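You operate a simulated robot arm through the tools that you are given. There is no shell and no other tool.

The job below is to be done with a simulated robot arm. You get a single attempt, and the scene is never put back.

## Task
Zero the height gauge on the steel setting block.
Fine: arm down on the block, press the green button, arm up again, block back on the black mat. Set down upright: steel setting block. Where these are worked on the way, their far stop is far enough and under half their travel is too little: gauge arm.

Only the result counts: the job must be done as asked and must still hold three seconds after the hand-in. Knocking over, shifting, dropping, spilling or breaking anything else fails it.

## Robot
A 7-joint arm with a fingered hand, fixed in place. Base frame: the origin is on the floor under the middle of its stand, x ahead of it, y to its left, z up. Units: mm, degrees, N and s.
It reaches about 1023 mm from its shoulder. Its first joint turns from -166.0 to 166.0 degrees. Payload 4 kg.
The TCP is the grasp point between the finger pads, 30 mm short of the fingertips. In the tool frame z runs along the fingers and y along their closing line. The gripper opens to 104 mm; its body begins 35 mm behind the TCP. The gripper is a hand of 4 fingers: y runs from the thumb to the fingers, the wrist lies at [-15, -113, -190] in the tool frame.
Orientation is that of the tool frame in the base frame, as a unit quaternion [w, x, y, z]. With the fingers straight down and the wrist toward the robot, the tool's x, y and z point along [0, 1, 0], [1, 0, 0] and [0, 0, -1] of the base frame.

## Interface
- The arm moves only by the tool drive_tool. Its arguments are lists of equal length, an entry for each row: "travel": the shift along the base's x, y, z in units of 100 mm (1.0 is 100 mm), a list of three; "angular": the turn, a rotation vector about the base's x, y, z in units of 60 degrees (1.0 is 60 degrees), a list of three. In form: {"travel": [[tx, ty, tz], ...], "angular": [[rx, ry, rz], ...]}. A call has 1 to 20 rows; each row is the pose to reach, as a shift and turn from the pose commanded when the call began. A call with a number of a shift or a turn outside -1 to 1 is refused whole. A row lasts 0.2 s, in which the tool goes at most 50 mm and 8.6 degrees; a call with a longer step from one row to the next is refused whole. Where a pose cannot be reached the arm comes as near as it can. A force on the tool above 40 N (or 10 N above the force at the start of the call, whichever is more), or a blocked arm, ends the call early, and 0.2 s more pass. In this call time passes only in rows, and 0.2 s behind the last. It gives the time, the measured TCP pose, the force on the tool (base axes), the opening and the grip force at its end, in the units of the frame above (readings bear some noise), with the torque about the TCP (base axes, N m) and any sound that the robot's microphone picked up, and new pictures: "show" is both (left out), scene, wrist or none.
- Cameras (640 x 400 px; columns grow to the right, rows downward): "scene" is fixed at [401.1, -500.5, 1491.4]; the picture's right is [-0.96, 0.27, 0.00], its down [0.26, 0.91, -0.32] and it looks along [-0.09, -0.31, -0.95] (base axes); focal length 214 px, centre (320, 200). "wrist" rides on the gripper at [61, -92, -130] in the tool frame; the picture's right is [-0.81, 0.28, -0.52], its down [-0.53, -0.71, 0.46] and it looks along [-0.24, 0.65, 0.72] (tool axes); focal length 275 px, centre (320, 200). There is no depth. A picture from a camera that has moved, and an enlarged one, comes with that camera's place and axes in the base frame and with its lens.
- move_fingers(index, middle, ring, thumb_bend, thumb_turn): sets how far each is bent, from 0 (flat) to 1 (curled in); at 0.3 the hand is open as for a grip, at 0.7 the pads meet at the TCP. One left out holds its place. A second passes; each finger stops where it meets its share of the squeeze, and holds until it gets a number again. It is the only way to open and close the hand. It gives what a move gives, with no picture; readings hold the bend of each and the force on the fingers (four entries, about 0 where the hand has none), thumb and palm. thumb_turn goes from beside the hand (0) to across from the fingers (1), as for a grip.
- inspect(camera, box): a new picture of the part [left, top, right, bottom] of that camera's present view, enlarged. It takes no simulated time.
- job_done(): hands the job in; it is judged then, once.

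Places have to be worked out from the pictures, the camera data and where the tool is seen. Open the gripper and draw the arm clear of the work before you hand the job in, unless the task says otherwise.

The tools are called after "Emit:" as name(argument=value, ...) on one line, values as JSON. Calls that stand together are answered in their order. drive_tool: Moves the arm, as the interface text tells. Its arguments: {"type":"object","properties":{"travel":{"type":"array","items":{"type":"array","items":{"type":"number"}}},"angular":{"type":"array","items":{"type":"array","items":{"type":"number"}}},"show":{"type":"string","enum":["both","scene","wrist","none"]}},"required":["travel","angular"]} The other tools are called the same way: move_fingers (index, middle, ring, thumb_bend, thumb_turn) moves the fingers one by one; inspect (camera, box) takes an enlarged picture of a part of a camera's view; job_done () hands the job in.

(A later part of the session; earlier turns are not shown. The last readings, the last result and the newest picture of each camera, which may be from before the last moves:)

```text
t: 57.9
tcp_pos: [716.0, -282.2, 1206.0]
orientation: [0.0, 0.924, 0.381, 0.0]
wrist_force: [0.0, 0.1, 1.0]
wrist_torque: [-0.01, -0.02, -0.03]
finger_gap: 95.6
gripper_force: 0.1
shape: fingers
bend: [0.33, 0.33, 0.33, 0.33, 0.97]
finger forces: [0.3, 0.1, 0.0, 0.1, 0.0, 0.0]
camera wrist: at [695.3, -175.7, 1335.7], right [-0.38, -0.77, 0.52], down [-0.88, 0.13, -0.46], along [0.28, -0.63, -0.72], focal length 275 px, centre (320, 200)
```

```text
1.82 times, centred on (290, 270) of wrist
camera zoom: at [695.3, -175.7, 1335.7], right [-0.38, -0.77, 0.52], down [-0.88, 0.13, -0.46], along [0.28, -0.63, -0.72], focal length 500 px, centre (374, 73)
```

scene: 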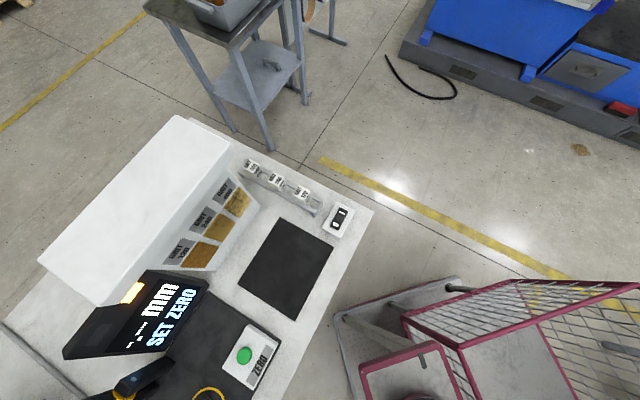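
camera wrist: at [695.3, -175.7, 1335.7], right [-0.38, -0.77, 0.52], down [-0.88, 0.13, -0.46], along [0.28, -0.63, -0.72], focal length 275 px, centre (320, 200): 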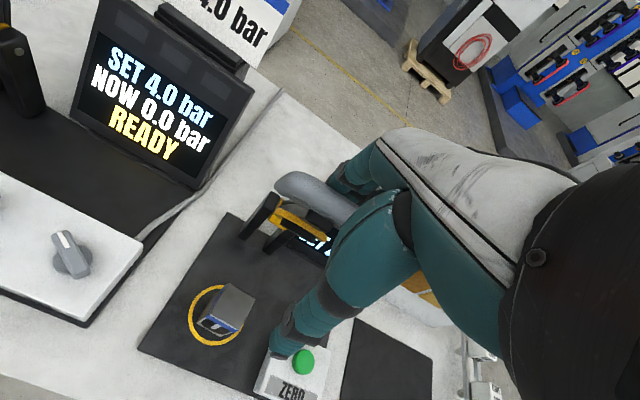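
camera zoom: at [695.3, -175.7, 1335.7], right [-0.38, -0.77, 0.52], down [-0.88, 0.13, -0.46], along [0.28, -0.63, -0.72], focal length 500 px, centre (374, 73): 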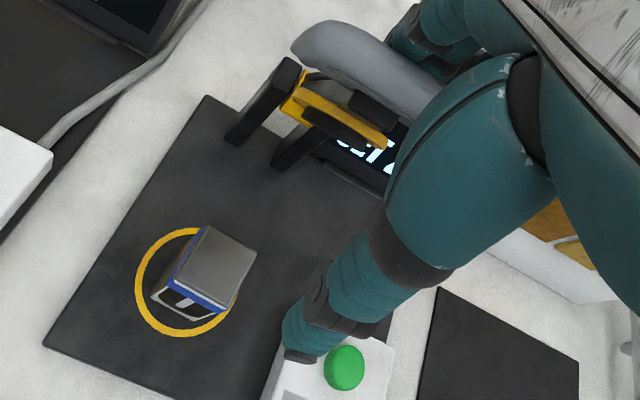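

The arm sits around 25° forward with almost no force. I continue to about 45°.

Emit:
drive_tool(travel=[[-0.057, 0.057, -0.045], [-0.113, 0.113, -0.09], [-0.17, 0.17, -0.14], [-0.226, 0.226, -0.19], [-0.283, 0.283, -0.25], [-0.339, 0.339, -0.31], [-0.39, 0.39, -0.375], [-0.438, 0.438, -0.44], [-0.438, 0.438, -0.44]], angular=[[0, 0, 0], [0, 0, 0], [0, 0, 0], [0, 0, 0], [0, 0, 0], [0, 0, 0], [0, 0, 0], [0, 0, 0], [0, 0, 0]], show="wrist")

Emit:
inspect(camera="wrist", box=[180, 130, 400, 350])

```text
t: 59.9
tcp_pos: [671.8, -238.0, 1161.8]
orientation: [0.0, 0.924, 0.382, -0.001]
wrist_force: [-0.3, -0.1, 0.6]
wrist_torque: [0.01, -0.03, 0.0]
finger_gap: 95.8
gripper_force: 0.1
shape: fingers
bend: [0.33, 0.33, 0.33, 0.33, 0.97]
finger forces: [0.1, 0.0, 0.0, 0.0, 0.0, 0.0]
camera wrist: at [651.5, -131.7, 1291.5], right [-0.38, -0.77, 0.52], down [-0.88, 0.13, -0.46], along [0.28, -0.63, -0.72], focal length 275 px, centre (320, 200)
```

wrist: 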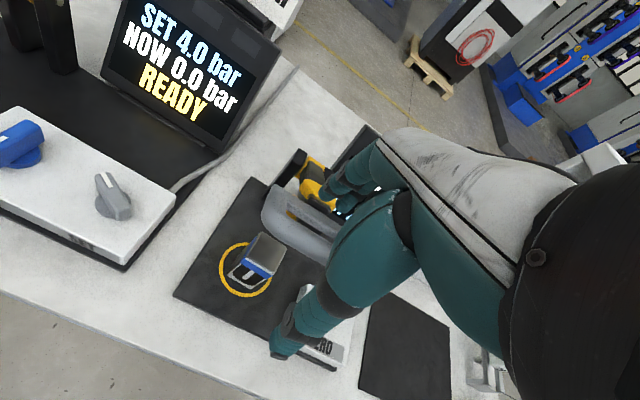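

```text
1.82 times, centred on (290, 240) of wrist
camera zoom: at [651.5, -131.7, 1291.5], right [-0.38, -0.77, 0.52], down [-0.88, 0.13, -0.46], along [0.28, -0.63, -0.72], focal length 500 px, centre (374, 127)
```

zoom: 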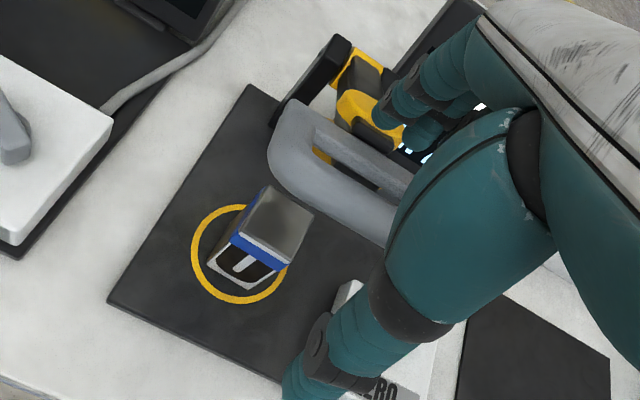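

The handle now appears to be ahead of and below the fingers (about 56° forward) – it may be sinking under its own weight. I wait a moment and look again.

Emit:
drive_tool(travel=[[0, 0, 0], [0, 0, 0], [0, 0, 0]], angular=[[0, 0, 0], [0, 0, 0], [0, 0, 0]], show="none")

Emit:
inspect(camera="wrist", box=[180, 130, 400, 350])

```text
t: 60.7
tcp_pos: [672.4, -240.3, 1161.4]
orientation: [0.0, 0.925, 0.381, -0.001]
wrist_force: [0.5, -0.1, 0.8]
wrist_torque: [-0.01, 0.01, 0.0]
finger_gap: 95.9
gripper_force: 0.1
shape: fingers
bend: [0.33, 0.33, 0.33, 0.33, 0.97]
finger forces: [0.0, 0.0, 0.1, 0.0, 0.0, 0.1]
```

```text
1.82 times, centred on (290, 240) of wrist
camera zoom: at [651.6, -131.7, 1291.5], right [-0.38, -0.77, 0.52], down [-0.88, 0.13, -0.45], along [0.28, -0.63, -0.72], focal length 500 px, centre (374, 127)
```

zoom: 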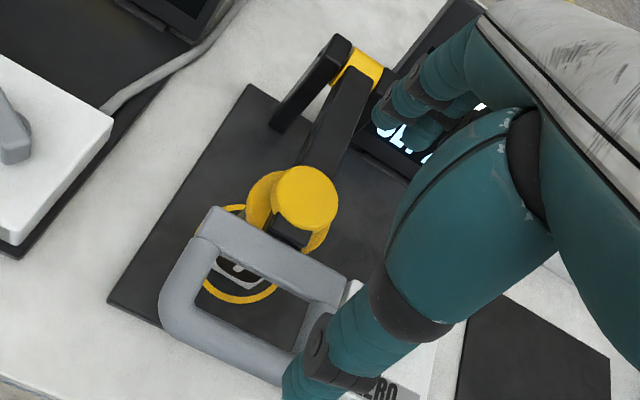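

The arm has fallen on its own onto the block and the handle is near horizontal. I check it has settled, and look at the display in the scene picture.

Emit:
drive_tool(travel=[[0, 0, 0.1], [0, 0, 0.2], [0, 0, 0.2]], angular=[[0, 0, 0], [0, 0, 0], [0, 0, 0]])

Emit:
inspect(camera="wrist", box=[140, 130, 360, 400])

Emit:
inspect(camera="scene", box=[40, 250, 300, 400])

```text
t: 61.5
tcp_pos: [672.7, -240.3, 1182.4]
orientation: [0.0, 0.925, 0.381, -0.002]
wrist_force: [-0.1, 0.2, -0.8]
wrist_torque: [0.0, 0.03, 0.0]
finger_gap: 95.5
gripper_force: 0.0
shape: fingers
bend: [0.33, 0.33, 0.33, 0.33, 0.97]
finger forces: [0.0, 0.1, 0.0, 0.1, 0.0, 0.1]
camera wrist: at [651.6, -132.1, 1313.1], right [-0.38, -0.77, 0.52], down [-0.88, 0.13, -0.45], along [0.28, -0.63, -0.72], focal length 275 px, centre (320, 200)
```

scene: 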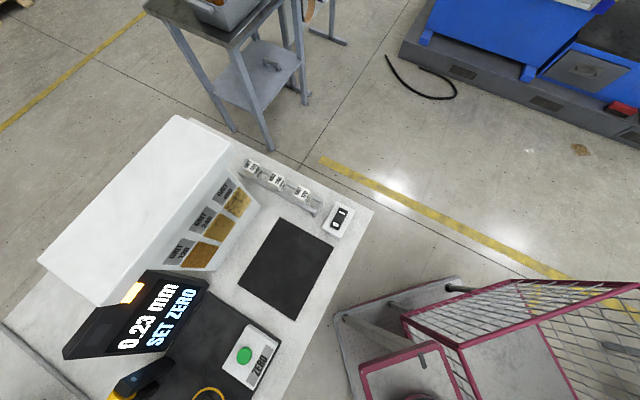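
wrist: 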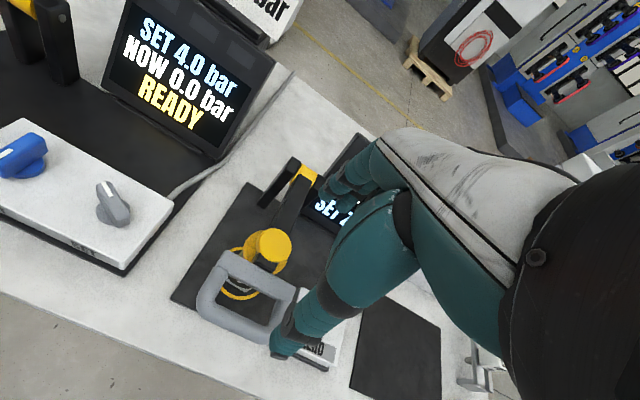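

```text
1.48 times, centred on (250, 265) of wrist
camera zoom: at [651.6, -132.1, 1313.1], right [-0.38, -0.77, 0.52], down [-0.88, 0.13, -0.45], along [0.28, -0.63, -0.72], focal length 408 px, centre (424, 104)
```

zoom: 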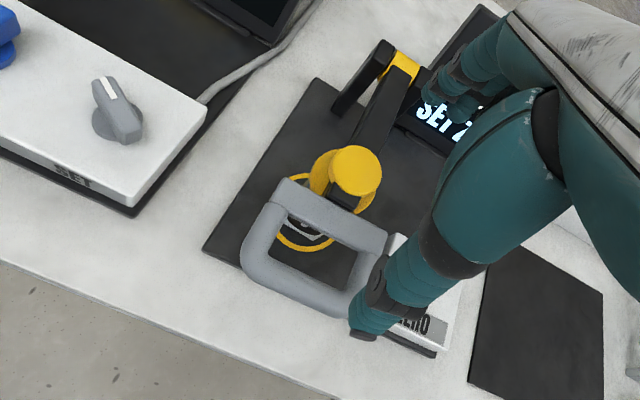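

```text
2.46 times, centred on (170, 325) of scene
camera zoom: at [401.1, -500.5, 1491.4], right [-0.96, 0.27, 0.0], down [0.26, 0.91, -0.32], along [-0.09, -0.31, -0.95], focal length 528 px, centre (689, -108)
```

zoom: 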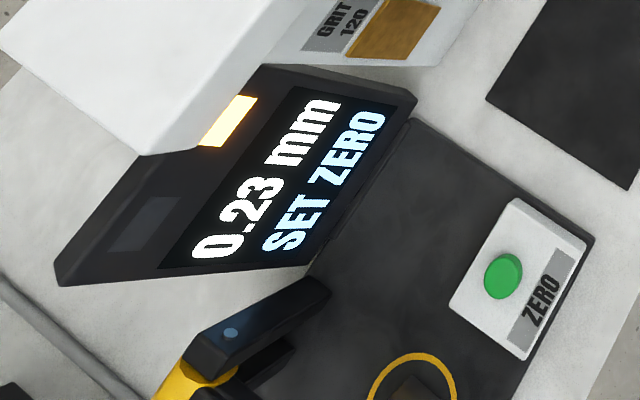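

The arm rests on the block and the display reads 0.23 mm with "SET ZERO". Next is the green button at about (611, -380); I curl the fingers so the clearly visible thumb alone points down, and move across at z 1182.

Emit:
move_fingers(index=1.0, middle=1.0, ring=1.0, thumb_bend=0.33)

Emit:
drive_tool(travel=[[-0.03, -0.22, 0], [-0.07, -0.44, 0], [-0.1, -0.66, 0], [-0.14, -0.88, 0], [-0.14, -0.88, 0]], angular=[[0, 0, 0], [0, 0, 0], [0, 0, 0], [0, 0, 0], [0, 0, 0]], show="wrist")

```text
t: 62.5
tcp_pos: [672.3, -239.7, 1183.8]
orientation: [0.0, 0.925, 0.381, -0.001]
wrist_force: [0.5, 0.5, 0.8]
wrist_torque: [-0.01, 0.01, 0.02]
finger_gap: 64.1
gripper_force: 0.1
shape: fingers
bend: [1.0, 1.0, 1.0, 0.33, 0.97]
finger forces: [0.0, 0.1, 0.0, 0.1, 0.0, 0.1]
```

```text
t: 63.7
tcp_pos: [657.7, -327.3, 1182.9]
orientation: [0.001, 0.924, 0.381, -0.001]
wrist_force: [0.1, -0.7, 0.2]
wrist_torque: [0.04, 0.0, 0.02]
finger_gap: 64.0
gripper_force: 0.2
shape: fingers
bend: [1.0, 1.0, 1.0, 0.33, 0.97]
finger forces: [0.0, 0.0, 0.0, 0.0, 0.0, 0.0]
camera wrist: at [636.1, -220.5, 1312.0], right [-0.38, -0.77, 0.52], down [-0.88, 0.13, -0.46], along [0.28, -0.63, -0.72], focal length 275 px, centre (320, 200)
```

wrist: 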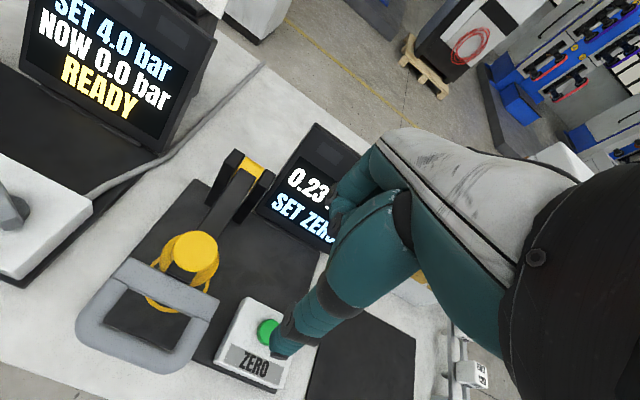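

Clear so far; the thumb is approaching the button in view. I complete the sideways move and then descend to about z 1040.

Emit:
drive_tool(travel=[[-0.03, -0.22, 0], [-0.07, -0.44, 0], [-0.1, -0.66, 0], [-0.14, -0.88, 0], [-0.14, -0.9, -0.2], [-0.14, -0.9, -0.4], [-0.14, -0.9, -0.6], [-0.14, -0.9, -0.8], [-0.14, -0.9, -0.95], [-0.14, -0.9, -0.95]], angular=[[0, 0, 0], [0, 0, 0], [0, 0, 0], [0, 0, 0], [0, 0, 0], [0, 0, 0], [0, 0, 0], [0, 0, 0], [0, 0, 0], [0, 0, 0]], show="wrist")

Emit:
inspect(camera="wrist", box=[180, 220, 400, 400])

```text
t: 65.9
tcp_pos: [644.7, -418.0, 1088.8]
orientation: [0.001, 0.925, 0.38, 0.0]
wrist_force: [-0.3, -0.3, 0.5]
wrist_torque: [0.02, 0.0, 0.01]
finger_gap: 63.7
gripper_force: 0.0
shape: fingers
bend: [1.0, 1.0, 1.0, 0.33, 0.97]
finger forces: [0.0, 0.0, 0.1, 0.1, 0.1, 0.0]
camera wrist: at [623.1, -309.7, 1217.9], right [-0.38, -0.77, 0.52], down [-0.88, 0.13, -0.46], along [0.28, -0.63, -0.72], focal length 275 px, centre (320, 200)
```

wrist: 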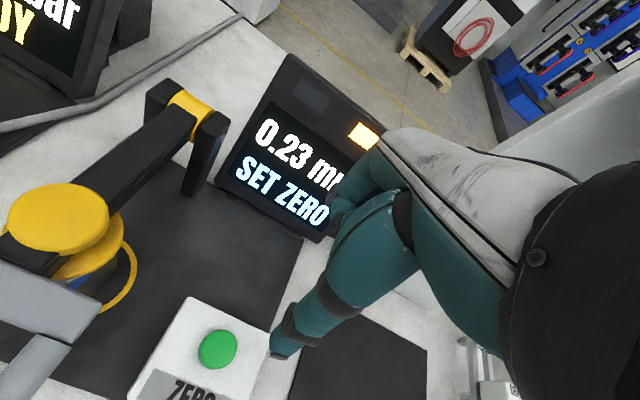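

```text
2.22 times, centred on (290, 310) of wrist
camera zoom: at [623.1, -309.7, 1217.9], right [-0.38, -0.77, 0.52], down [-0.88, 0.13, -0.46], along [0.28, -0.63, -0.72], focal length 612 px, centre (387, -44)
```

zoom: 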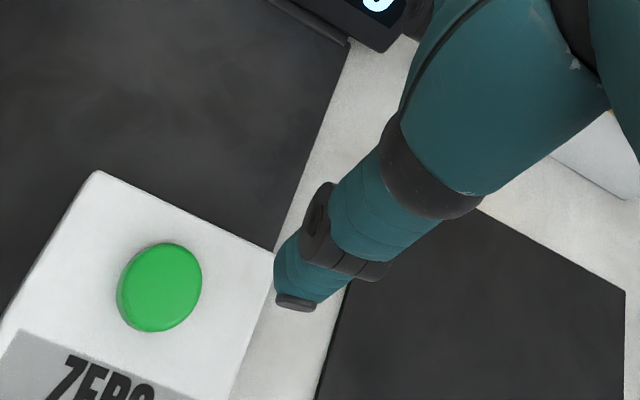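

The button's top is 35 mm wide at about T 164, N 701, and the thumb tip is at tool (0, -62, ~27). I shift by (+11.5, -5.6) mm and descend 95 mm, then recheck the alignment.

Emit:
drive_tool(travel=[[0.05, -0.03, -0.2], [0.115, -0.056, -0.4], [0.115, -0.056, -0.6], [0.115, -0.056, -0.78], [0.115, -0.056, -0.9], [0.115, -0.056, -0.95], [0.115, -0.056, -0.95]], angular=[[0, 0, 0], [0, 0, 0], [0, 0, 0], [0, 0, 0], [0, 0, 0], [0, 0, 0], [0, 0, 0]], show="wrist")

Emit:
inspect(camera="wrist", box=[180, 240, 400, 400])

```text
t: 67.5
tcp_pos: [655.4, -425.4, 993.4]
orientation: [0.001, 0.924, 0.381, -0.002]
wrist_force: [-0.4, -0.1, -0.4]
wrist_torque: [0.02, 0.01, 0.02]
finger_gap: 64.0
gripper_force: 0.0
shape: fingers
bend: [1.0, 1.0, 1.0, 0.33, 0.97]
finger forces: [0.0, 0.0, 0.0, 0.0, 0.0, 0.1]
camera wrist: at [634.5, -316.7, 1122.5], right [-0.38, -0.77, 0.52], down [-0.88, 0.13, -0.45], along [0.28, -0.63, -0.72], focal length 275 px, centre (320, 200)
```

wrist: 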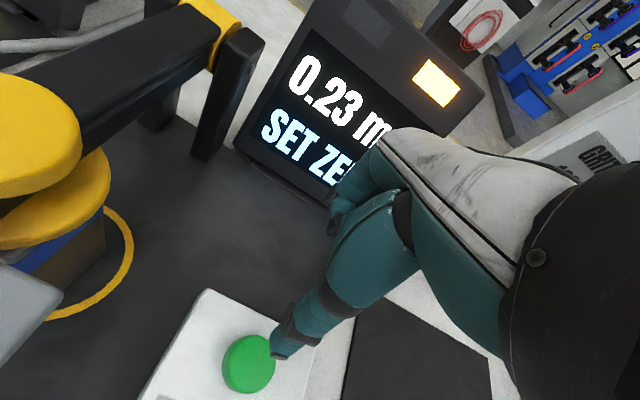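

```text
2.50 times, centred on (290, 320) of wrist
camera zoom: at [634.5, -316.7, 1122.5], right [-0.38, -0.77, 0.52], down [-0.88, 0.13, -0.45], along [0.28, -0.63, -0.72], focal length 688 px, centre (395, -100)
```

zoom: 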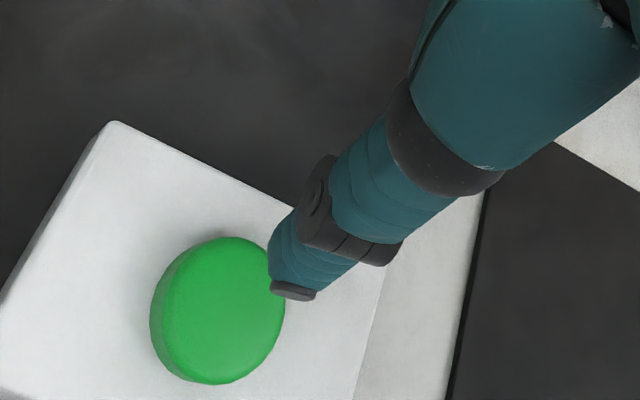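

The thumb tip is lined up with the button (T 162.6, N 702). I lower slowly toward it.

Emit:
drive_tool(travel=[[0, 0, -0.12], [0, 0, -0.22], [0, 0, -0.3], [0, 0, -0.35], [0, 0, -0.38], [0, 0, -0.38]], angular=[[0, 0, 0], [0, 0, 0], [0, 0, 0], [0, 0, 0], [0, 0, 0], [0, 0, 0]], show="wrist")

Emit:
inspect(camera="wrist", box=[180, 240, 400, 400])

```text
t: 68.9
tcp_pos: [655.8, -423.2, 955.7]
orientation: [0.0, 0.925, 0.38, 0.0]
wrist_force: [2.0, -0.3, 7.1]
wrist_torque: [0.26, 0.23, -0.06]
finger_gap: 64.1
gripper_force: 4.0
shape: fingers
bend: [1.0, 1.0, 1.0, 0.33, 0.98]
finger forces: [0.1, 0.1, 0.1, 0.0, 7.6, 0.0]
heard: click
camera wrist: at [634.3, -315.6, 1084.8], right [-0.38, -0.77, 0.52], down [-0.88, 0.13, -0.46], along [0.28, -0.63, -0.72], focal length 275 px, centre (320, 200)
```

wrist: 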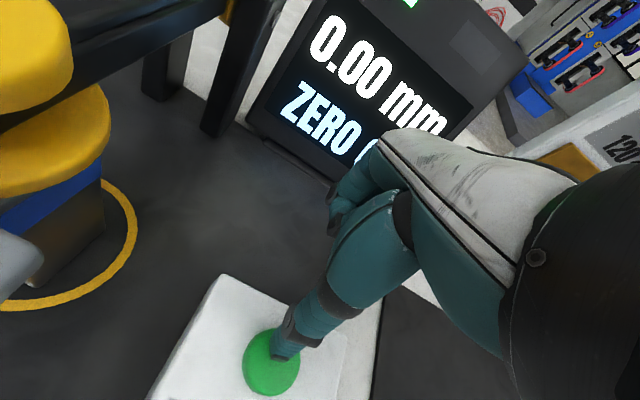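

```text
2.50 times, centred on (290, 320) of wrist
camera zoom: at [634.3, -315.6, 1084.8], right [-0.38, -0.77, 0.52], down [-0.88, 0.13, -0.46], along [0.28, -0.63, -0.72], focal length 688 px, centre (395, -100)
```

zoom: 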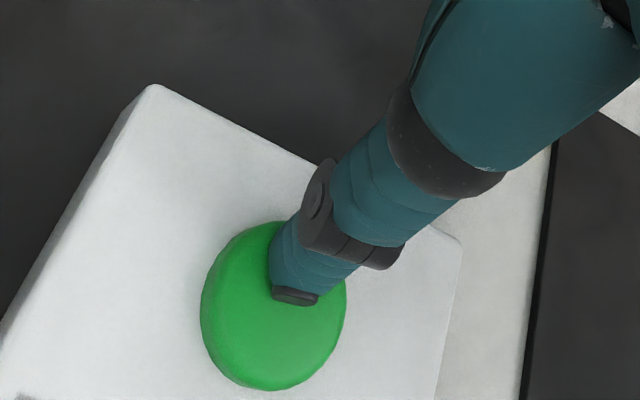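

A click was heard and the display now shows 0.00 mm "ZERO O…". I lift straight off the button and confirm the reading.

Emit:
drive_tool(travel=[[0, 0, 0.1], [0, 0, 0.25], [0, 0, 0.45], [0, 0, 0.65], [0, 0, 0.85], [0, 0, 1.0], [0, 0, 1.0]], angular=[[0, 0, 0], [0, 0, 0], [0, 0, 0], [0, 0, 0], [0, 0, 0], [0, 0, 0], [0, 0, 0]])

Emit:
inspect(camera="scene", box=[40, 250, 300, 400])

```text
t: 70.5
tcp_pos: [654.5, -423.4, 1054.1]
orientation: [0.0, 0.924, 0.382, -0.001]
wrist_force: [0.0, -0.2, -0.7]
wrist_torque: [-0.04, -0.03, 0.02]
finger_gap: 63.6
gripper_force: 0.2
shape: fingers
bend: [1.0, 1.0, 1.0, 0.33, 0.98]
finger forces: [0.0, 0.1, 0.0, 0.0, 0.0, 0.0]
camera wrist: at [634.6, -315.7, 1184.7], right [-0.38, -0.77, 0.52], down [-0.88, 0.13, -0.45], along [0.28, -0.63, -0.72], focal length 275 px, centre (320, 200)
```

scene: 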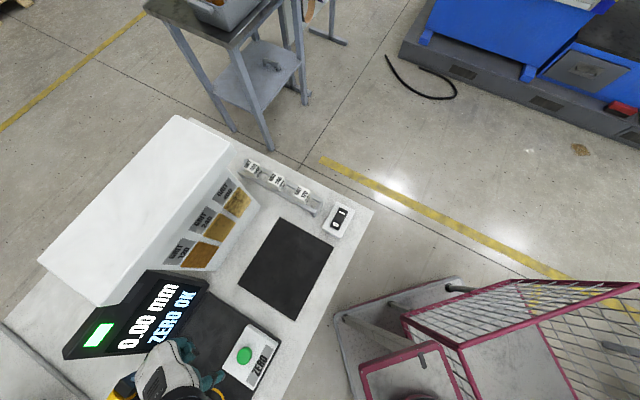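
wrist: 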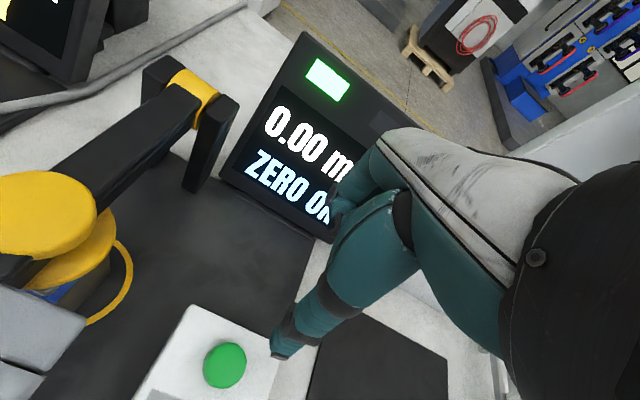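

```text
2.46 times, centred on (170, 325) of scene
camera zoom: at [401.1, -500.5, 1491.4], right [-0.96, 0.27, 0.0], down [0.26, 0.91, -0.32], along [-0.09, -0.31, -0.95], focal length 528 px, centre (689, -108)
```

zoom: 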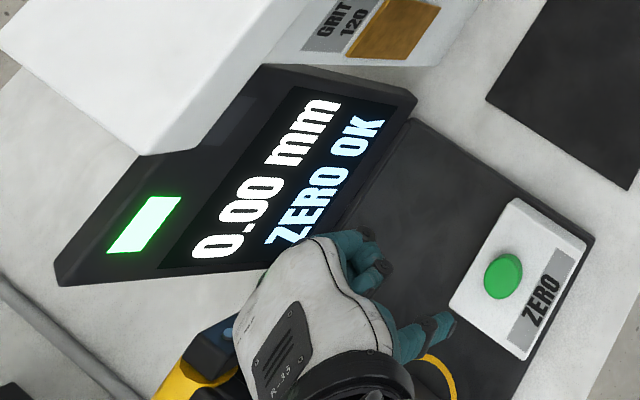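

"ZERO OK" with a green light: the gauge is zeroed. Now I must raise the arm: I plan to lift its handle from beneath with the thumb, hand tilted about 30°. First I travel back to a spot in front of and above the handle.

Emit:
drive_tool(travel=[[-0.05, 0.1, 0.25], [-0.12, 0.25, 0.5], [-0.2, 0.45, 0.75], [-0.3, 0.65, 0.95], [-0.38, 0.85, 0.96], [-0.42, 0.98, 0.96], [-0.42, 0.98, 0.96]], angular=[[0, 0, 0], [0, 0, 0], [0, 0, 0], [0, 0, 0], [0, 0, 0], [0, 0, 0], [0, 0, 0]], show="none")

Emit:
drive_tool(travel=[[0.0, 0.25, 0], [0.0, 0.5, 0], [0.0, 0.7, 0], [0.0, 0.85, 0], [0.0, 0.93, 0], [0.0, 0.93, 0]], angular=[[-0.06, -0.06, 0], [-0.13, -0.13, 0], [-0.2, -0.2, 0], [-0.27, -0.27, 0], [-0.335, -0.335, 0], [-0.354, -0.354, 0]], show="wrist")

```text
t: 72.1
tcp_pos: [613.5, -323.5, 1148.9]
orientation: [0.001, 0.925, 0.381, -0.002]
wrist_force: [0.3, 0.7, 0.0]
wrist_torque: [0.02, 0.0, 0.0]
finger_gap: 63.8
gripper_force: 0.0
shape: fingers
bend: [1.0, 1.0, 1.0, 0.33, 0.98]
finger forces: [0.0, 0.1, 0.1, 0.0, 0.0, 0.0]
```

```text
t: 73.5
tcp_pos: [628.7, -247.0, 1120.9]
orientation: [0.16, 0.911, 0.367, 0.102]
wrist_force: [0.1, -0.4, 0.1]
wrist_torque: [-0.01, -0.01, 0.01]
finger_gap: 63.9
gripper_force: 0.0
shape: fingers
bend: [1.0, 1.0, 1.0, 0.33, 0.98]
finger forces: [0.0, 0.0, 0.0, 0.1, 0.0, 0.1]
out of reach, approached as far as the arm can: row 5, 6
stopped in row 6: the arm was blocked; the commanded pose is now the measured one
camera wrist: at [574.5, -114.6, 1212.8], right [-0.56, -0.64, 0.53], down [-0.69, 0.01, -0.72], along [0.46, -0.77, -0.45], focal length 275 px, centre (320, 200)
```

wrist: 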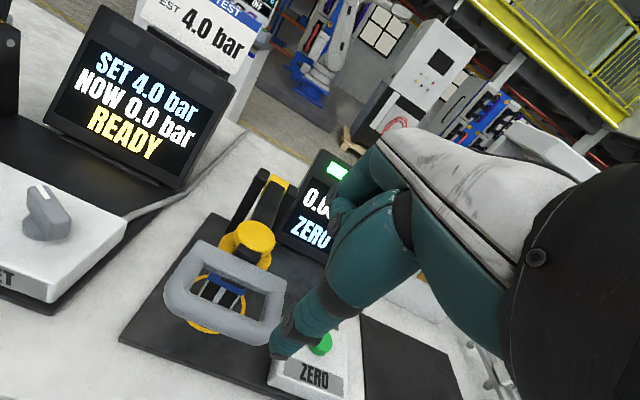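

The wrist limit stops the tilt near 22° this low. A more strongly curled thumb could provide the hook instead, so I test the thumb's shape when bent further, here in free air.

Emit:
move_fingers(thumb_bend=0.75)

Emit:
inspect(camera="wrist", box=[200, 120, 480, 360])

Emit:
move_fingers(thumb_bend=0.95)

Emit:
inspect(camera="wrist", box=[200, 120, 480, 360])

```text
t: 74.5
tcp_pos: [627.5, -247.8, 1122.4]
orientation: [0.159, 0.912, 0.365, 0.101]
wrist_force: [0.0, 0.0, 0.0]
wrist_torque: [-0.01, 0.02, 0.06]
finger_gap: 43.4
gripper_force: 0.1
shape: fingers
bend: [1.0, 1.0, 1.0, 0.75, 0.98]
finger forces: [0.0, 0.0, 0.0, 0.0, 0.0, 0.0]
```

```text
1.67 times, centred on (340, 240) of wrist
camera zoom: at [574.3, -115.6, 1212.9], right [-0.56, -0.64, 0.53], down [-0.69, 0.02, -0.72], along [0.45, -0.77, -0.45], focal length 459 px, centre (287, 133)
```

zoom: 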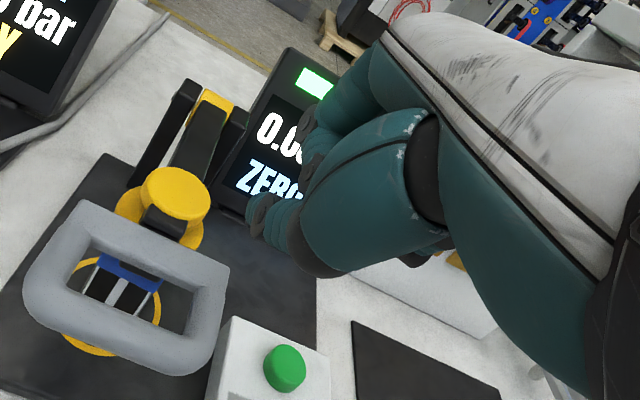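

```text
t: 75.5
tcp_pos: [628.4, -248.2, 1121.3]
orientation: [0.16, 0.912, 0.365, 0.101]
wrist_force: [0.1, -0.7, 0.2]
wrist_torque: [-0.03, 0.01, 0.04]
finger_gap: 35.0
gripper_force: 0.0
shape: fingers
bend: [1.0, 1.0, 1.0, 0.89, 0.97]
finger forces: [0.1, 0.0, 0.0, 0.1, 0.0, 0.0]
```

```text
1.67 times, centred on (340, 240) of wrist
camera zoom: at [574.4, -115.6, 1212.8], right [-0.56, -0.64, 0.53], down [-0.69, 0.02, -0.72], along [0.45, -0.77, -0.45], focal length 459 px, centre (287, 133)
```

zoom: 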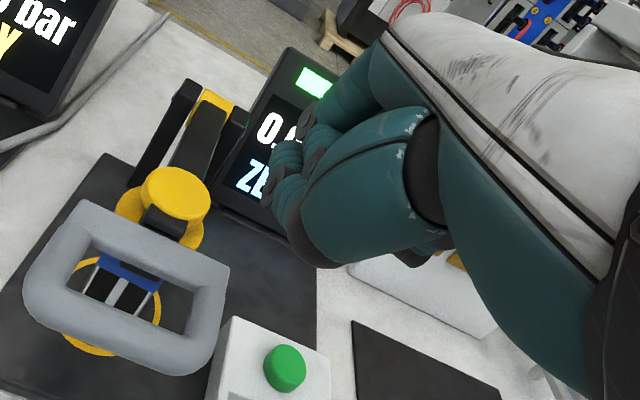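

Thumb bent further forms a shelf, but a cleaner option is a pinch: the handle's opening measures about 62×32 mm, so index and middle finger fit inside it with the thumb in front of the bar (bar centre N≈626, z≈1000, T≈301). I return the hand to vertical and pre-shape: index/middle 0.5, ring curled, thumb 0.4.

Emit:
drive_tool(travel=[[0.03, 0.04, 0], [0.07, 0.08, 0], [0.1, 0.12, -0.05], [0.136, 0.163, -0.1], [0.136, 0.163, -0.1]], angular=[[0.06, 0.085, 0.006], [0.12, 0.17, 0.012], [0.18, 0.25, 0.018], [0.21, 0.297, 0.023], [0.21, 0.297, 0.023]], show="none")

Emit:
move_fingers(index=0.5, middle=0.5, ring=1.0, thumb_bend=0.38)

Emit:
inspect(camera="wrist", box=[120, 150, 440, 400])

```text
t: 76.7
tcp_pos: [641.8, -231.5, 1113.4]
orientation: [0.002, 0.923, 0.384, 0.0]
wrist_force: [-0.3, -0.7, 0.3]
wrist_torque: [0.02, -0.02, 0.0]
finger_gap: 34.8
gripper_force: 0.0
shape: fingers
bend: [1.0, 1.0, 1.0, 0.89, 0.97]
finger forces: [0.0, 0.1, 0.0, 0.1, 0.0, 0.1]
```

```text
t: 77.7
tcp_pos: [640.2, -232.4, 1112.7]
orientation: [0.002, 0.923, 0.384, 0.001]
wrist_force: [-0.8, -0.4, -0.3]
wrist_torque: [0.01, 0.01, -0.02]
finger_gap: 67.2
gripper_force: 0.1
shape: fingers
bend: [0.5, 0.5, 1.0, 0.38, 0.97]
finger forces: [0.0, 0.0, 0.1, 0.1, 0.0, 0.0]
```

```text
1.60 times, centred on (280, 275) of wrist
camera zoom: at [619.6, -124.1, 1242.4], right [-0.38, -0.77, 0.52], down [-0.88, 0.12, -0.46], along [0.29, -0.63, -0.72], focal length 440 px, centre (384, 80)
```

zoom: 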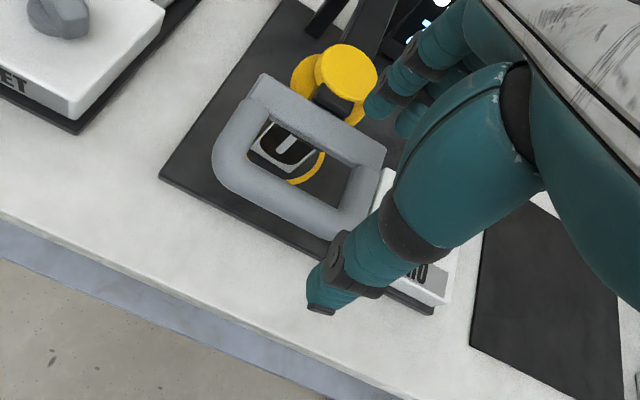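

The opening spans T 271–329, N 634–663 at the handle's height and the bar is about 19 mm thick. I bend the two fingers slightly more (0.53) and lower to z≈1055 to check that their tips line up with the opening.

Emit:
move_fingers(index=0.53, middle=0.53)

Emit:
drive_tool(travel=[[0, 0, -0.15], [0, 0, -0.3], [0, 0, -0.45], [0, 0, -0.55], [0, 0, -0.55]], angular=[[0, 0, 0], [0, 0, 0], [0, 0, 0], [0, 0, 0], [0, 0, 0]], show="wrist")

Emit:
inspect(camera="wrist", box=[180, 140, 400, 380])

```text
t: 78.7
tcp_pos: [640.9, -231.5, 1113.8]
orientation: [0.003, 0.924, 0.383, 0.002]
wrist_force: [-0.3, 0.7, -0.6]
wrist_torque: [0.0, -0.01, 0.03]
finger_gap: 63.5
gripper_force: 0.1
shape: fingers
bend: [0.53, 0.53, 1.0, 0.38, 0.97]
finger forces: [0.1, 0.0, 0.0, 0.0, 0.0, 0.0]
```

```text
t: 79.9
tcp_pos: [640.7, -231.6, 1055.9]
orientation: [0.002, 0.923, 0.384, 0.001]
wrist_force: [-0.4, 0.0, 0.6]
wrist_torque: [0.04, 0.04, -0.02]
finger_gap: 63.7
gripper_force: 0.1
shape: fingers
bend: [0.53, 0.53, 1.0, 0.38, 0.97]
finger forces: [0.0, 0.1, 0.0, 0.1, 0.0, 0.0]
camera wrist: at [619.2, -124.0, 1185.5], right [-0.38, -0.77, 0.52], down [-0.88, 0.12, -0.46], along [0.29, -0.63, -0.72], focal length 275 px, centre (320, 200)
```

wrist: 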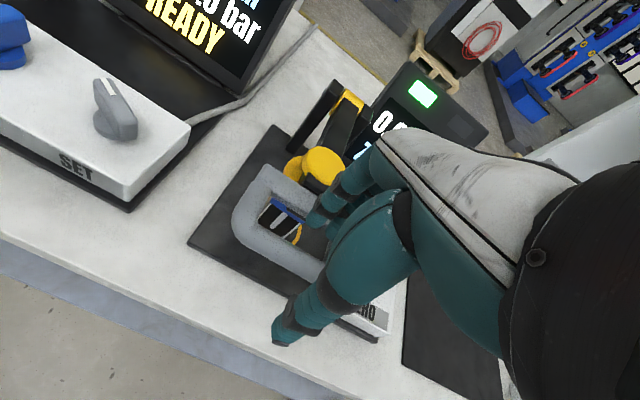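

```text
1.67 times, centred on (290, 260) of wrist
camera zoom: at [619.2, -124.0, 1185.5], right [-0.38, -0.77, 0.52], down [-0.88, 0.12, -0.46], along [0.29, -0.63, -0.72], focal length 459 px, centre (370, 100)
```

zoom: 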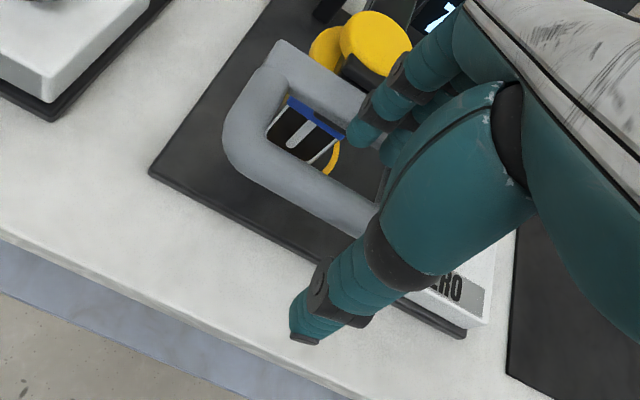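

From this view the index fingertip is at tool x≈+10, so index and middle straddle the TCP; I should shift 10 mm toward +T to centre them in the opening. I do that and then lower in small steps to z≈1010.

Emit:
drive_tool(travel=[[0.035, 0.035, 0], [0.073, 0.073, 0], [0.073, 0.073, 0]], angular=[[0, 0, 0], [0, 0, 0], [0, 0, 0]], show="none")

Emit:
inspect(camera="wrist", box=[220, 140, 400, 300])

Emit:
drive_tool(travel=[[0, 0, -0.06], [0, 0, -0.12], [0, 0, -0.18], [0, 0, -0.24], [0, 0, -0.3], [0, 0, -0.3]], angular=[[0, 0, 0], [0, 0, 0], [0, 0, 0], [0, 0, 0], [0, 0, 0], [0, 0, 0]], show="wrist")

Emit:
inspect(camera="wrist", box=[220, 140, 400, 300])

```text
t: 80.7
tcp_pos: [647.7, -224.1, 1057.2]
orientation: [0.003, 0.924, 0.383, 0.0]
wrist_force: [1.7, 0.1, -0.3]
wrist_torque: [-0.01, 0.0, -0.01]
finger_gap: 63.5
gripper_force: 0.2
shape: fingers
bend: [0.53, 0.53, 1.0, 0.38, 0.97]
finger forces: [0.0, 0.1, 0.0, 0.0, 0.0, 0.1]
```

```text
2.50 times, centred on (310, 220) of wrist
camera zoom: at [626.9, -116.8, 1186.2], right [-0.38, -0.77, 0.52], down [-0.88, 0.12, -0.46], along [0.29, -0.63, -0.72], focal length 688 px, centre (345, 150)
```

zoom: 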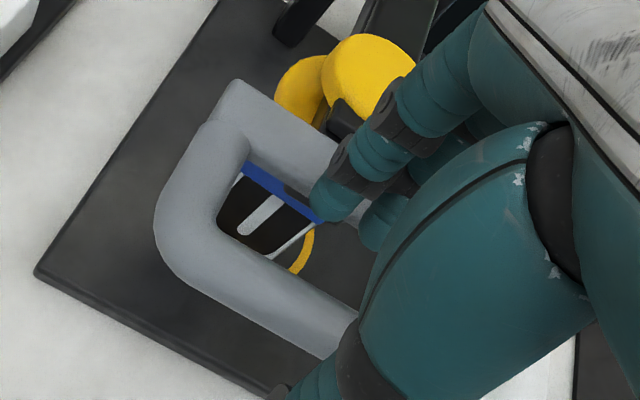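

```text
t: 82.1
tcp_pos: [647.9, -223.6, 1027.8]
orientation: [0.002, 0.923, 0.384, 0.001]
wrist_force: [-2.1, 3.2, 1.8]
wrist_torque: [0.0, 0.02, -0.05]
finger_gap: 63.7
gripper_force: 2.2
shape: fingers
bend: [0.53, 0.56, 1.0, 0.38, 0.97]
finger forces: [0.0, 3.7, 0.0, 0.1, 0.1, 0.0]
camera wrist: at [626.6, -116.3, 1157.4], right [-0.38, -0.77, 0.52], down [-0.88, 0.12, -0.46], along [0.29, -0.63, -0.72], focal length 275 px, centre (320, 200)
```

wrist: 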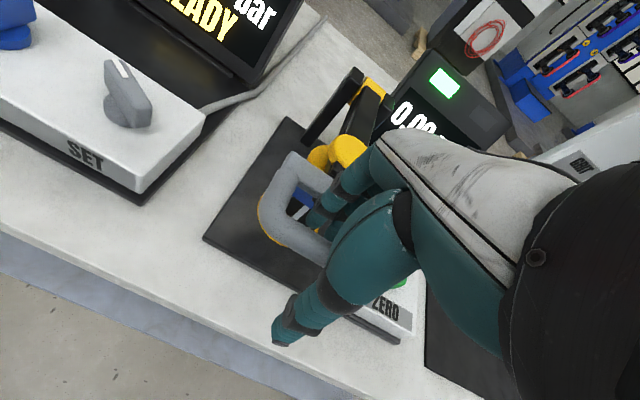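

```text
2.50 times, centred on (310, 220) of wrist
camera zoom: at [626.6, -116.3, 1157.4], right [-0.38, -0.77, 0.52], down [-0.88, 0.12, -0.46], along [0.29, -0.63, -0.72], focal length 688 px, centre (345, 150)
```

zoom: 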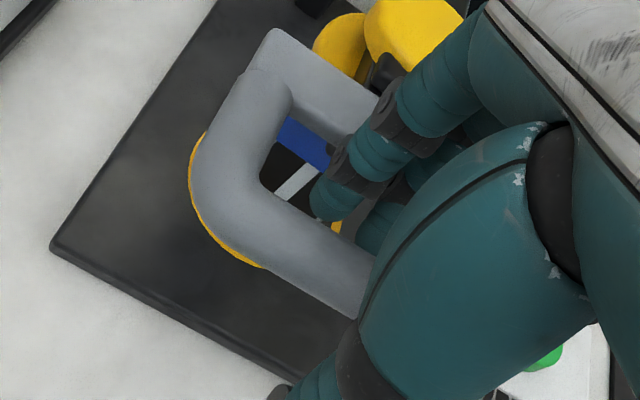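

The middle finger's back touches the arm end lightly (3.7 N), so I move 4.5 mm back toward the robot and continue down.

Emit:
drive_tool(travel=[[-0.016, 0.016, 0.02], [-0.032, 0.032, 0.02], [-0.032, 0.032, -0.03], [-0.032, 0.032, -0.08], [-0.032, 0.032, -0.13], [-0.032, 0.032, -0.17], [-0.032, 0.032, -0.17]], angular=[[0, 0, 0], [0, 0, 0], [0, 0, 0], [0, 0, 0], [0, 0, 0], [0, 0, 0], [0, 0, 0]], show="wrist")

Emit:
inspect(camera="wrist", box=[220, 140, 400, 300])

```text
t: 83.7
tcp_pos: [645.0, -221.5, 1009.9]
orientation: [0.003, 0.924, 0.383, 0.001]
wrist_force: [-6.0, 6.6, 5.0]
wrist_torque: [-0.22, -0.16, -0.1]
finger_gap: 63.5
gripper_force: 5.0
shape: fingers
bend: [0.53, 0.57, 1.0, 0.38, 0.97]
finger forces: [0.1, 9.5, 0.1, 0.0, 0.1, 0.1]
camera wrist: at [622.8, -112.9, 1140.5], right [-0.38, -0.77, 0.52], down [-0.88, 0.12, -0.46], along [0.29, -0.63, -0.72], focal length 275 px, centre (320, 200)
```

wrist: 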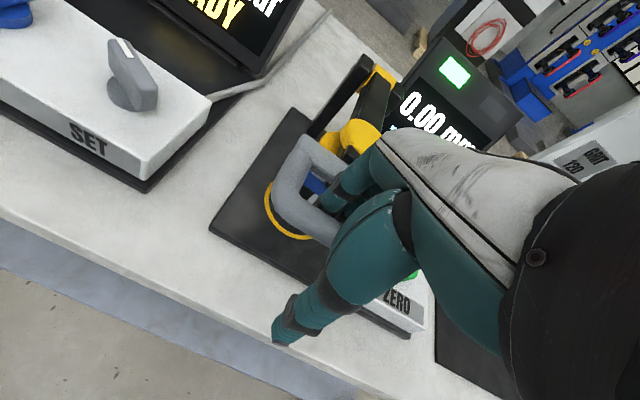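

```text
2.50 times, centred on (310, 220) of wrist
camera zoom: at [622.8, -112.9, 1140.5], right [-0.38, -0.77, 0.52], down [-0.88, 0.12, -0.46], along [0.29, -0.63, -0.72], focal length 688 px, centre (345, 150)
```

zoom: 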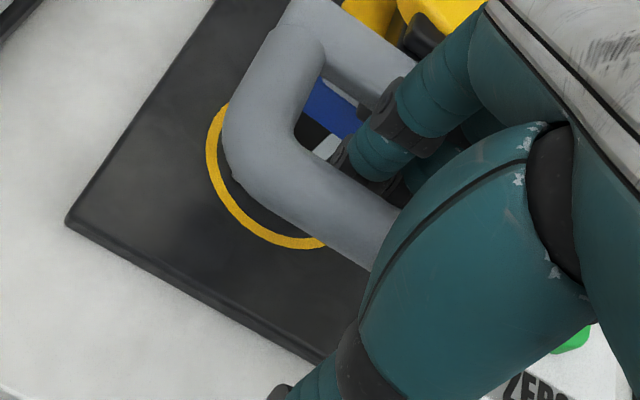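

The fingers are through the opening, but the middle finger's back is pressing the arm end (9.5 N). Closing the fingers toward the bar relieves that; I close fingers and thumb around the bar.

Emit:
move_fingers(index=0.6, middle=0.63, thumb_bend=0.5)

Emit:
inspect(camera="wrist", box=[220, 140, 400, 300])

```text
t: 84.7
tcp_pos: [645.3, -220.9, 1011.5]
orientation: [0.003, 0.924, 0.384, 0.001]
wrist_force: [0.0, -1.6, -0.7]
wrist_torque: [-0.04, 0.01, 0.02]
finger_gap: 39.9
gripper_force: 0.1
shape: fingers
bend: [0.6, 0.63, 1.0, 0.5, 0.97]
finger forces: [0.3, 0.1, 0.2, 0.0, 0.1, 0.0]
```

```text
2.50 times, centred on (310, 220) of wrist
camera zoom: at [623.3, -113.5, 1140.4], right [-0.38, -0.77, 0.52], down [-0.88, 0.12, -0.46], along [0.29, -0.63, -0.72], focal length 688 px, centre (345, 150)
```

zoom: 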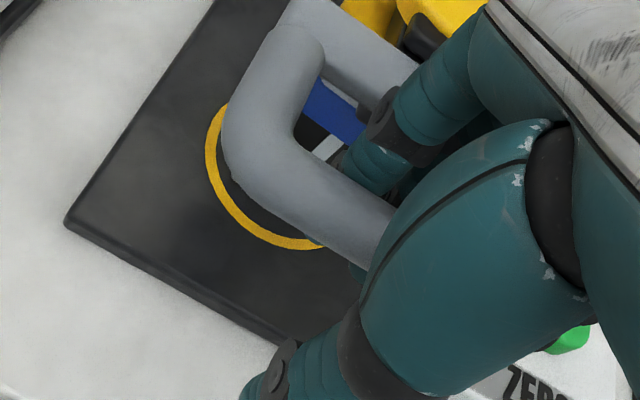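

Contact with the arm end is gone. I close further until thumb and fingers pinch the bar.

Emit:
move_fingers(index=0.7, middle=0.7, thumb_bend=0.64)

Emit:
inspect(camera="wrist", box=[220, 140, 400, 300])

```text
t: 85.7
tcp_pos: [645.9, -222.1, 1011.6]
orientation: [0.003, 0.923, 0.384, 0.0]
wrist_force: [5.6, -6.9, -1.9]
wrist_torque: [-0.01, 0.01, -0.06]
finger_gap: 16.9
gripper_force: 4.5
shape: fingers
bend: [0.63, 0.69, 1.0, 0.64, 0.97]
finger forces: [8.2, 0.6, 0.1, 0.0, 0.1, 0.0]
```

```text
2.50 times, centred on (310, 220) of wrist
camera zoom: at [623.6, -113.9, 1140.3], right [-0.38, -0.77, 0.52], down [-0.88, 0.12, -0.46], along [0.29, -0.63, -0.72], focal length 688 px, centre (345, 150)
```

zoom: 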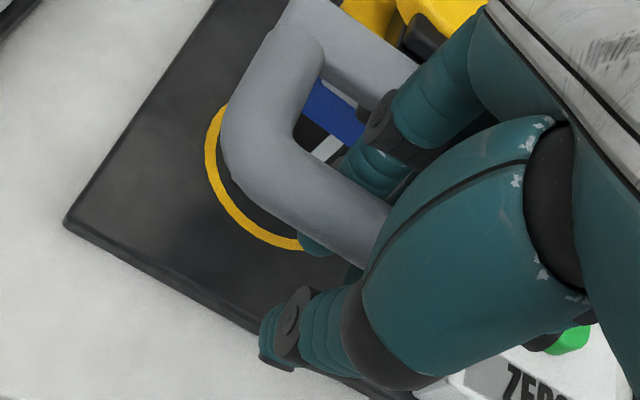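

Index (8 N) and middle hook behind/under the bar; the thumb has not reached it yet. I close the thumb more.

Emit:
move_fingers(thumb_bend=0.76)

Emit:
inspect(camera="wrist", box=[220, 140, 400, 300])

```text
t: 86.7
tcp_pos: [645.2, -219.6, 1010.7]
orientation: [0.002, 0.923, 0.384, 0.002]
wrist_force: [5.6, -6.4, -1.5]
wrist_torque: [-0.05, 0.01, -0.08]
finger_gap: 1.3
gripper_force: 5.4
shape: fingers
bend: [0.63, 0.69, 1.0, 0.75, 0.97]
finger forces: [8.7, 0.8, 0.0, 0.1, 1.3, 0.0]
```

```text
2.50 times, centred on (310, 220) of wrist
camera zoom: at [623.5, -113.8, 1140.2], right [-0.38, -0.77, 0.52], down [-0.88, 0.12, -0.46], along [0.29, -0.63, -0.72], focal length 688 px, centre (345, 150)
```

zoom: 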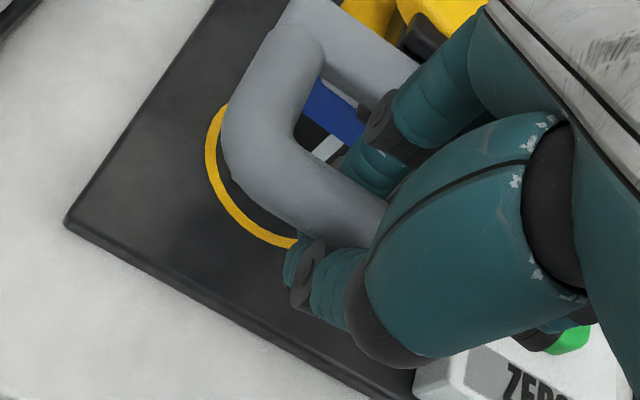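

The bar is now enclosed: fingers behind, thumb closed beneath in front. I lift gently along the arc (about 8°) and check that the handle comes along.

Emit:
drive_tool(travel=[[0, 0, 0.08], [0, 0, 0.158], [0.002, -0.002, 0.235], [0.004, -0.004, 0.309], [0.004, -0.004, 0.309]], angular=[[0, 0, 0], [0, 0, 0], [0, 0, 0], [0, 0, 0], [0, 0, 0]], show="wrist")

Emit:
inspect(camera="wrist", box=[200, 120, 400, 320])

```text
t: 87.9
tcp_pos: [646.2, -221.9, 1040.3]
orientation: [0.001, 0.923, 0.384, 0.001]
wrist_force: [8.4, -10.8, -4.1]
wrist_torque: [0.0, 0.06, -0.06]
finger_gap: 2.9
gripper_force: 7.3
shape: fingers
bend: [0.6, 0.68, 1.0, 0.76, 0.98]
finger forces: [11.7, 2.3, 0.0, 0.0, 0.3, 0.0]
camera wrist: at [624.3, -114.0, 1170.9], right [-0.38, -0.77, 0.52], down [-0.88, 0.13, -0.46], along [0.29, -0.63, -0.72], focal length 275 px, centre (320, 200)
```

wrist: 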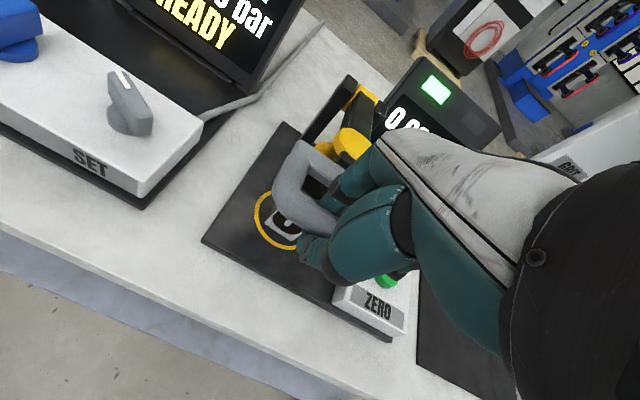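

```text
2.00 times, centred on (300, 220) of wrist
camera zoom: at [624.3, -114.0, 1170.9], right [-0.38, -0.77, 0.52], down [-0.88, 0.13, -0.46], along [0.29, -0.63, -0.72], focal length 551 px, centre (360, 160)
```

zoom: 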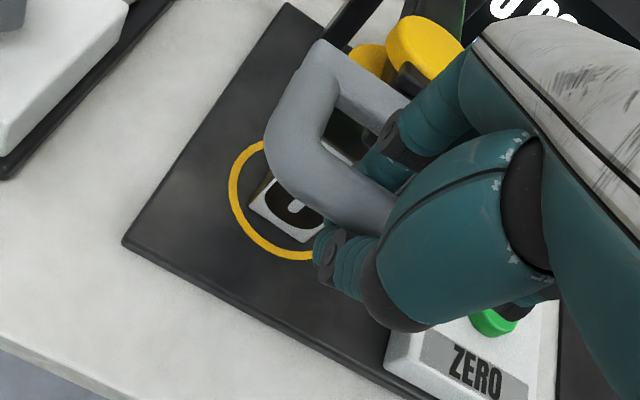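

The handle rises with the hand (reaction about 14 N, mostly radial pull). I continue along the arc to about 61°, with a few millimetres of relief toward the hinge.

Emit:
drive_tool(travel=[[0.025, -0.025, 0.149], [0.05, -0.05, 0.298], [0.081, -0.081, 0.443], [0.117, -0.117, 0.586], [0.159, -0.159, 0.725], [0.207, -0.207, 0.86], [0.207, -0.207, 0.86]], angular=[[0, 0, 0], [0, 0, 0], [0, 0, 0], [0, 0, 0], [0, 0, 0], [0, 0, 0], [0, 0, 0]], show="wrist")

Emit:
inspect(camera="wrist", box=[200, 120, 400, 320])

```text
t: 89.5
tcp_pos: [667.1, -242.1, 1125.1]
orientation: [0.003, 0.924, 0.383, 0.001]
wrist_force: [15.6, -12.4, -15.9]
wrist_torque: [0.23, 0.28, -0.05]
finger_gap: 6.7
gripper_force: 11.6
shape: fingers
bend: [0.57, 0.67, 1.0, 0.76, 0.98]
finger forces: [16.9, 6.0, 0.1, 0.0, 0.0, 0.0]
camera wrist: at [645.2, -135.5, 1255.7], right [-0.38, -0.77, 0.52], down [-0.88, 0.12, -0.46], along [0.29, -0.63, -0.72], focal length 275 px, centre (320, 200)
```

wrist: 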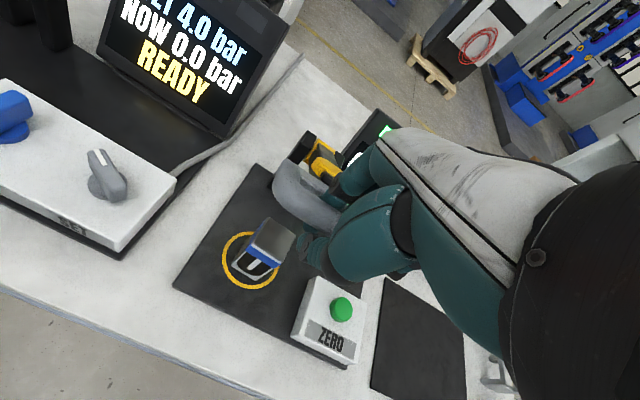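

```text
2.00 times, centred on (300, 220) of wrist
camera zoom: at [645.2, -135.5, 1255.7], right [-0.38, -0.77, 0.52], down [-0.88, 0.12, -0.46], along [0.29, -0.63, -0.72], focal length 551 px, centre (360, 160)
```

zoom: 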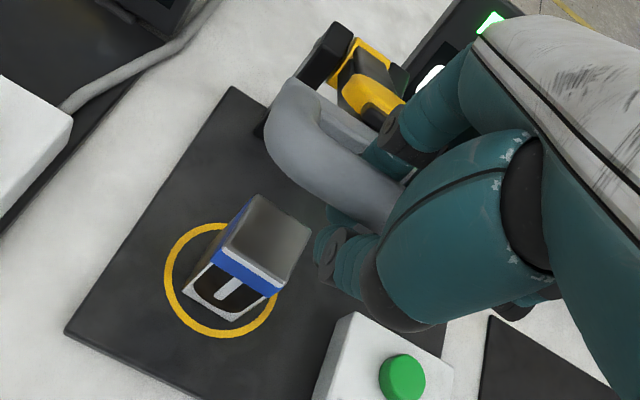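

The arm is up to about 61° and the block is undisturbed. The reaction (25 N toward the hinge) says my arc is a bit too wide, so I continue with 8 mm less radius, to about 37°.

Emit:
drive_tool(travel=[[0.05, -0.05, -0.02], [0.103, -0.103, 0.085], [0.162, -0.162, 0.205], [0.226, -0.226, 0.318], [0.296, -0.296, 0.424], [0.371, -0.371, 0.523], [0.451, -0.451, 0.614], [0.451, -0.451, 0.614]], angular=[[0, 0, 0], [0, 0, 0], [0, 0, 0], [0, 0, 0], [0, 0, 0], [0, 0, 0], [0, 0, 0], [0, 0, 0]], show="wrist")

Emit:
inspect(camera="wrist", box=[200, 120, 400, 320])

```text
t: 91.3
tcp_pos: [713.6, -289.1, 1188.5]
orientation: [0.002, 0.923, 0.384, 0.001]
wrist_force: [1.1, -3.0, -8.9]
wrist_torque: [0.02, 0.15, -0.03]
finger_gap: 1.1
gripper_force: 5.3
shape: fingers
bend: [0.64, 0.7, 1.0, 0.75, 0.97]
finger forces: [7.0, 0.9, 0.0, 0.0, 2.5, 0.0]
camera wrist: at [691.1, -180.8, 1318.4], right [-0.38, -0.77, 0.52], down [-0.88, 0.12, -0.46], along [0.29, -0.63, -0.72], focal length 275 px, centre (320, 200)
```

wrist: 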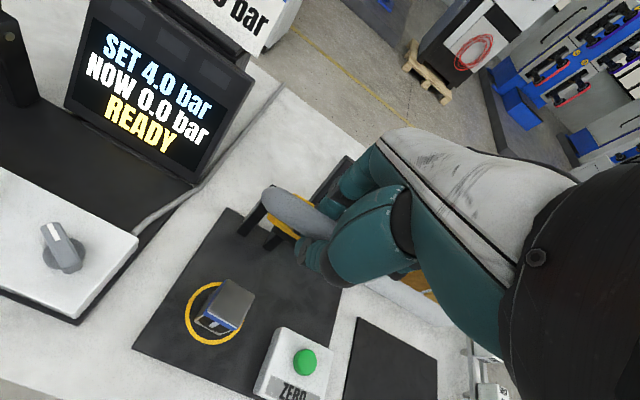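

```text
2.00 times, centred on (300, 220) of wrist
camera zoom: at [691.1, -180.8, 1318.4], right [-0.38, -0.77, 0.52], down [-0.88, 0.12, -0.46], along [0.29, -0.63, -0.72], focal length 551 px, centre (360, 160)
```

zoom: 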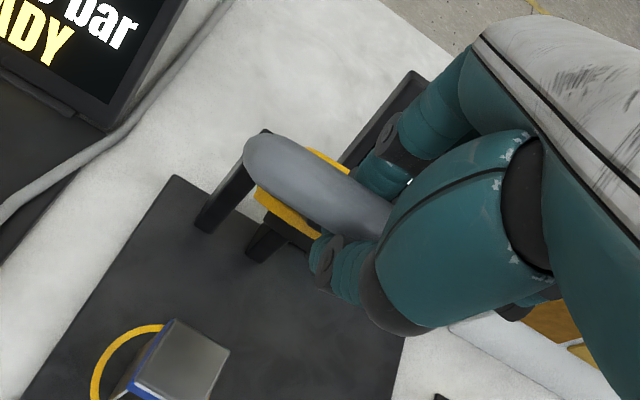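

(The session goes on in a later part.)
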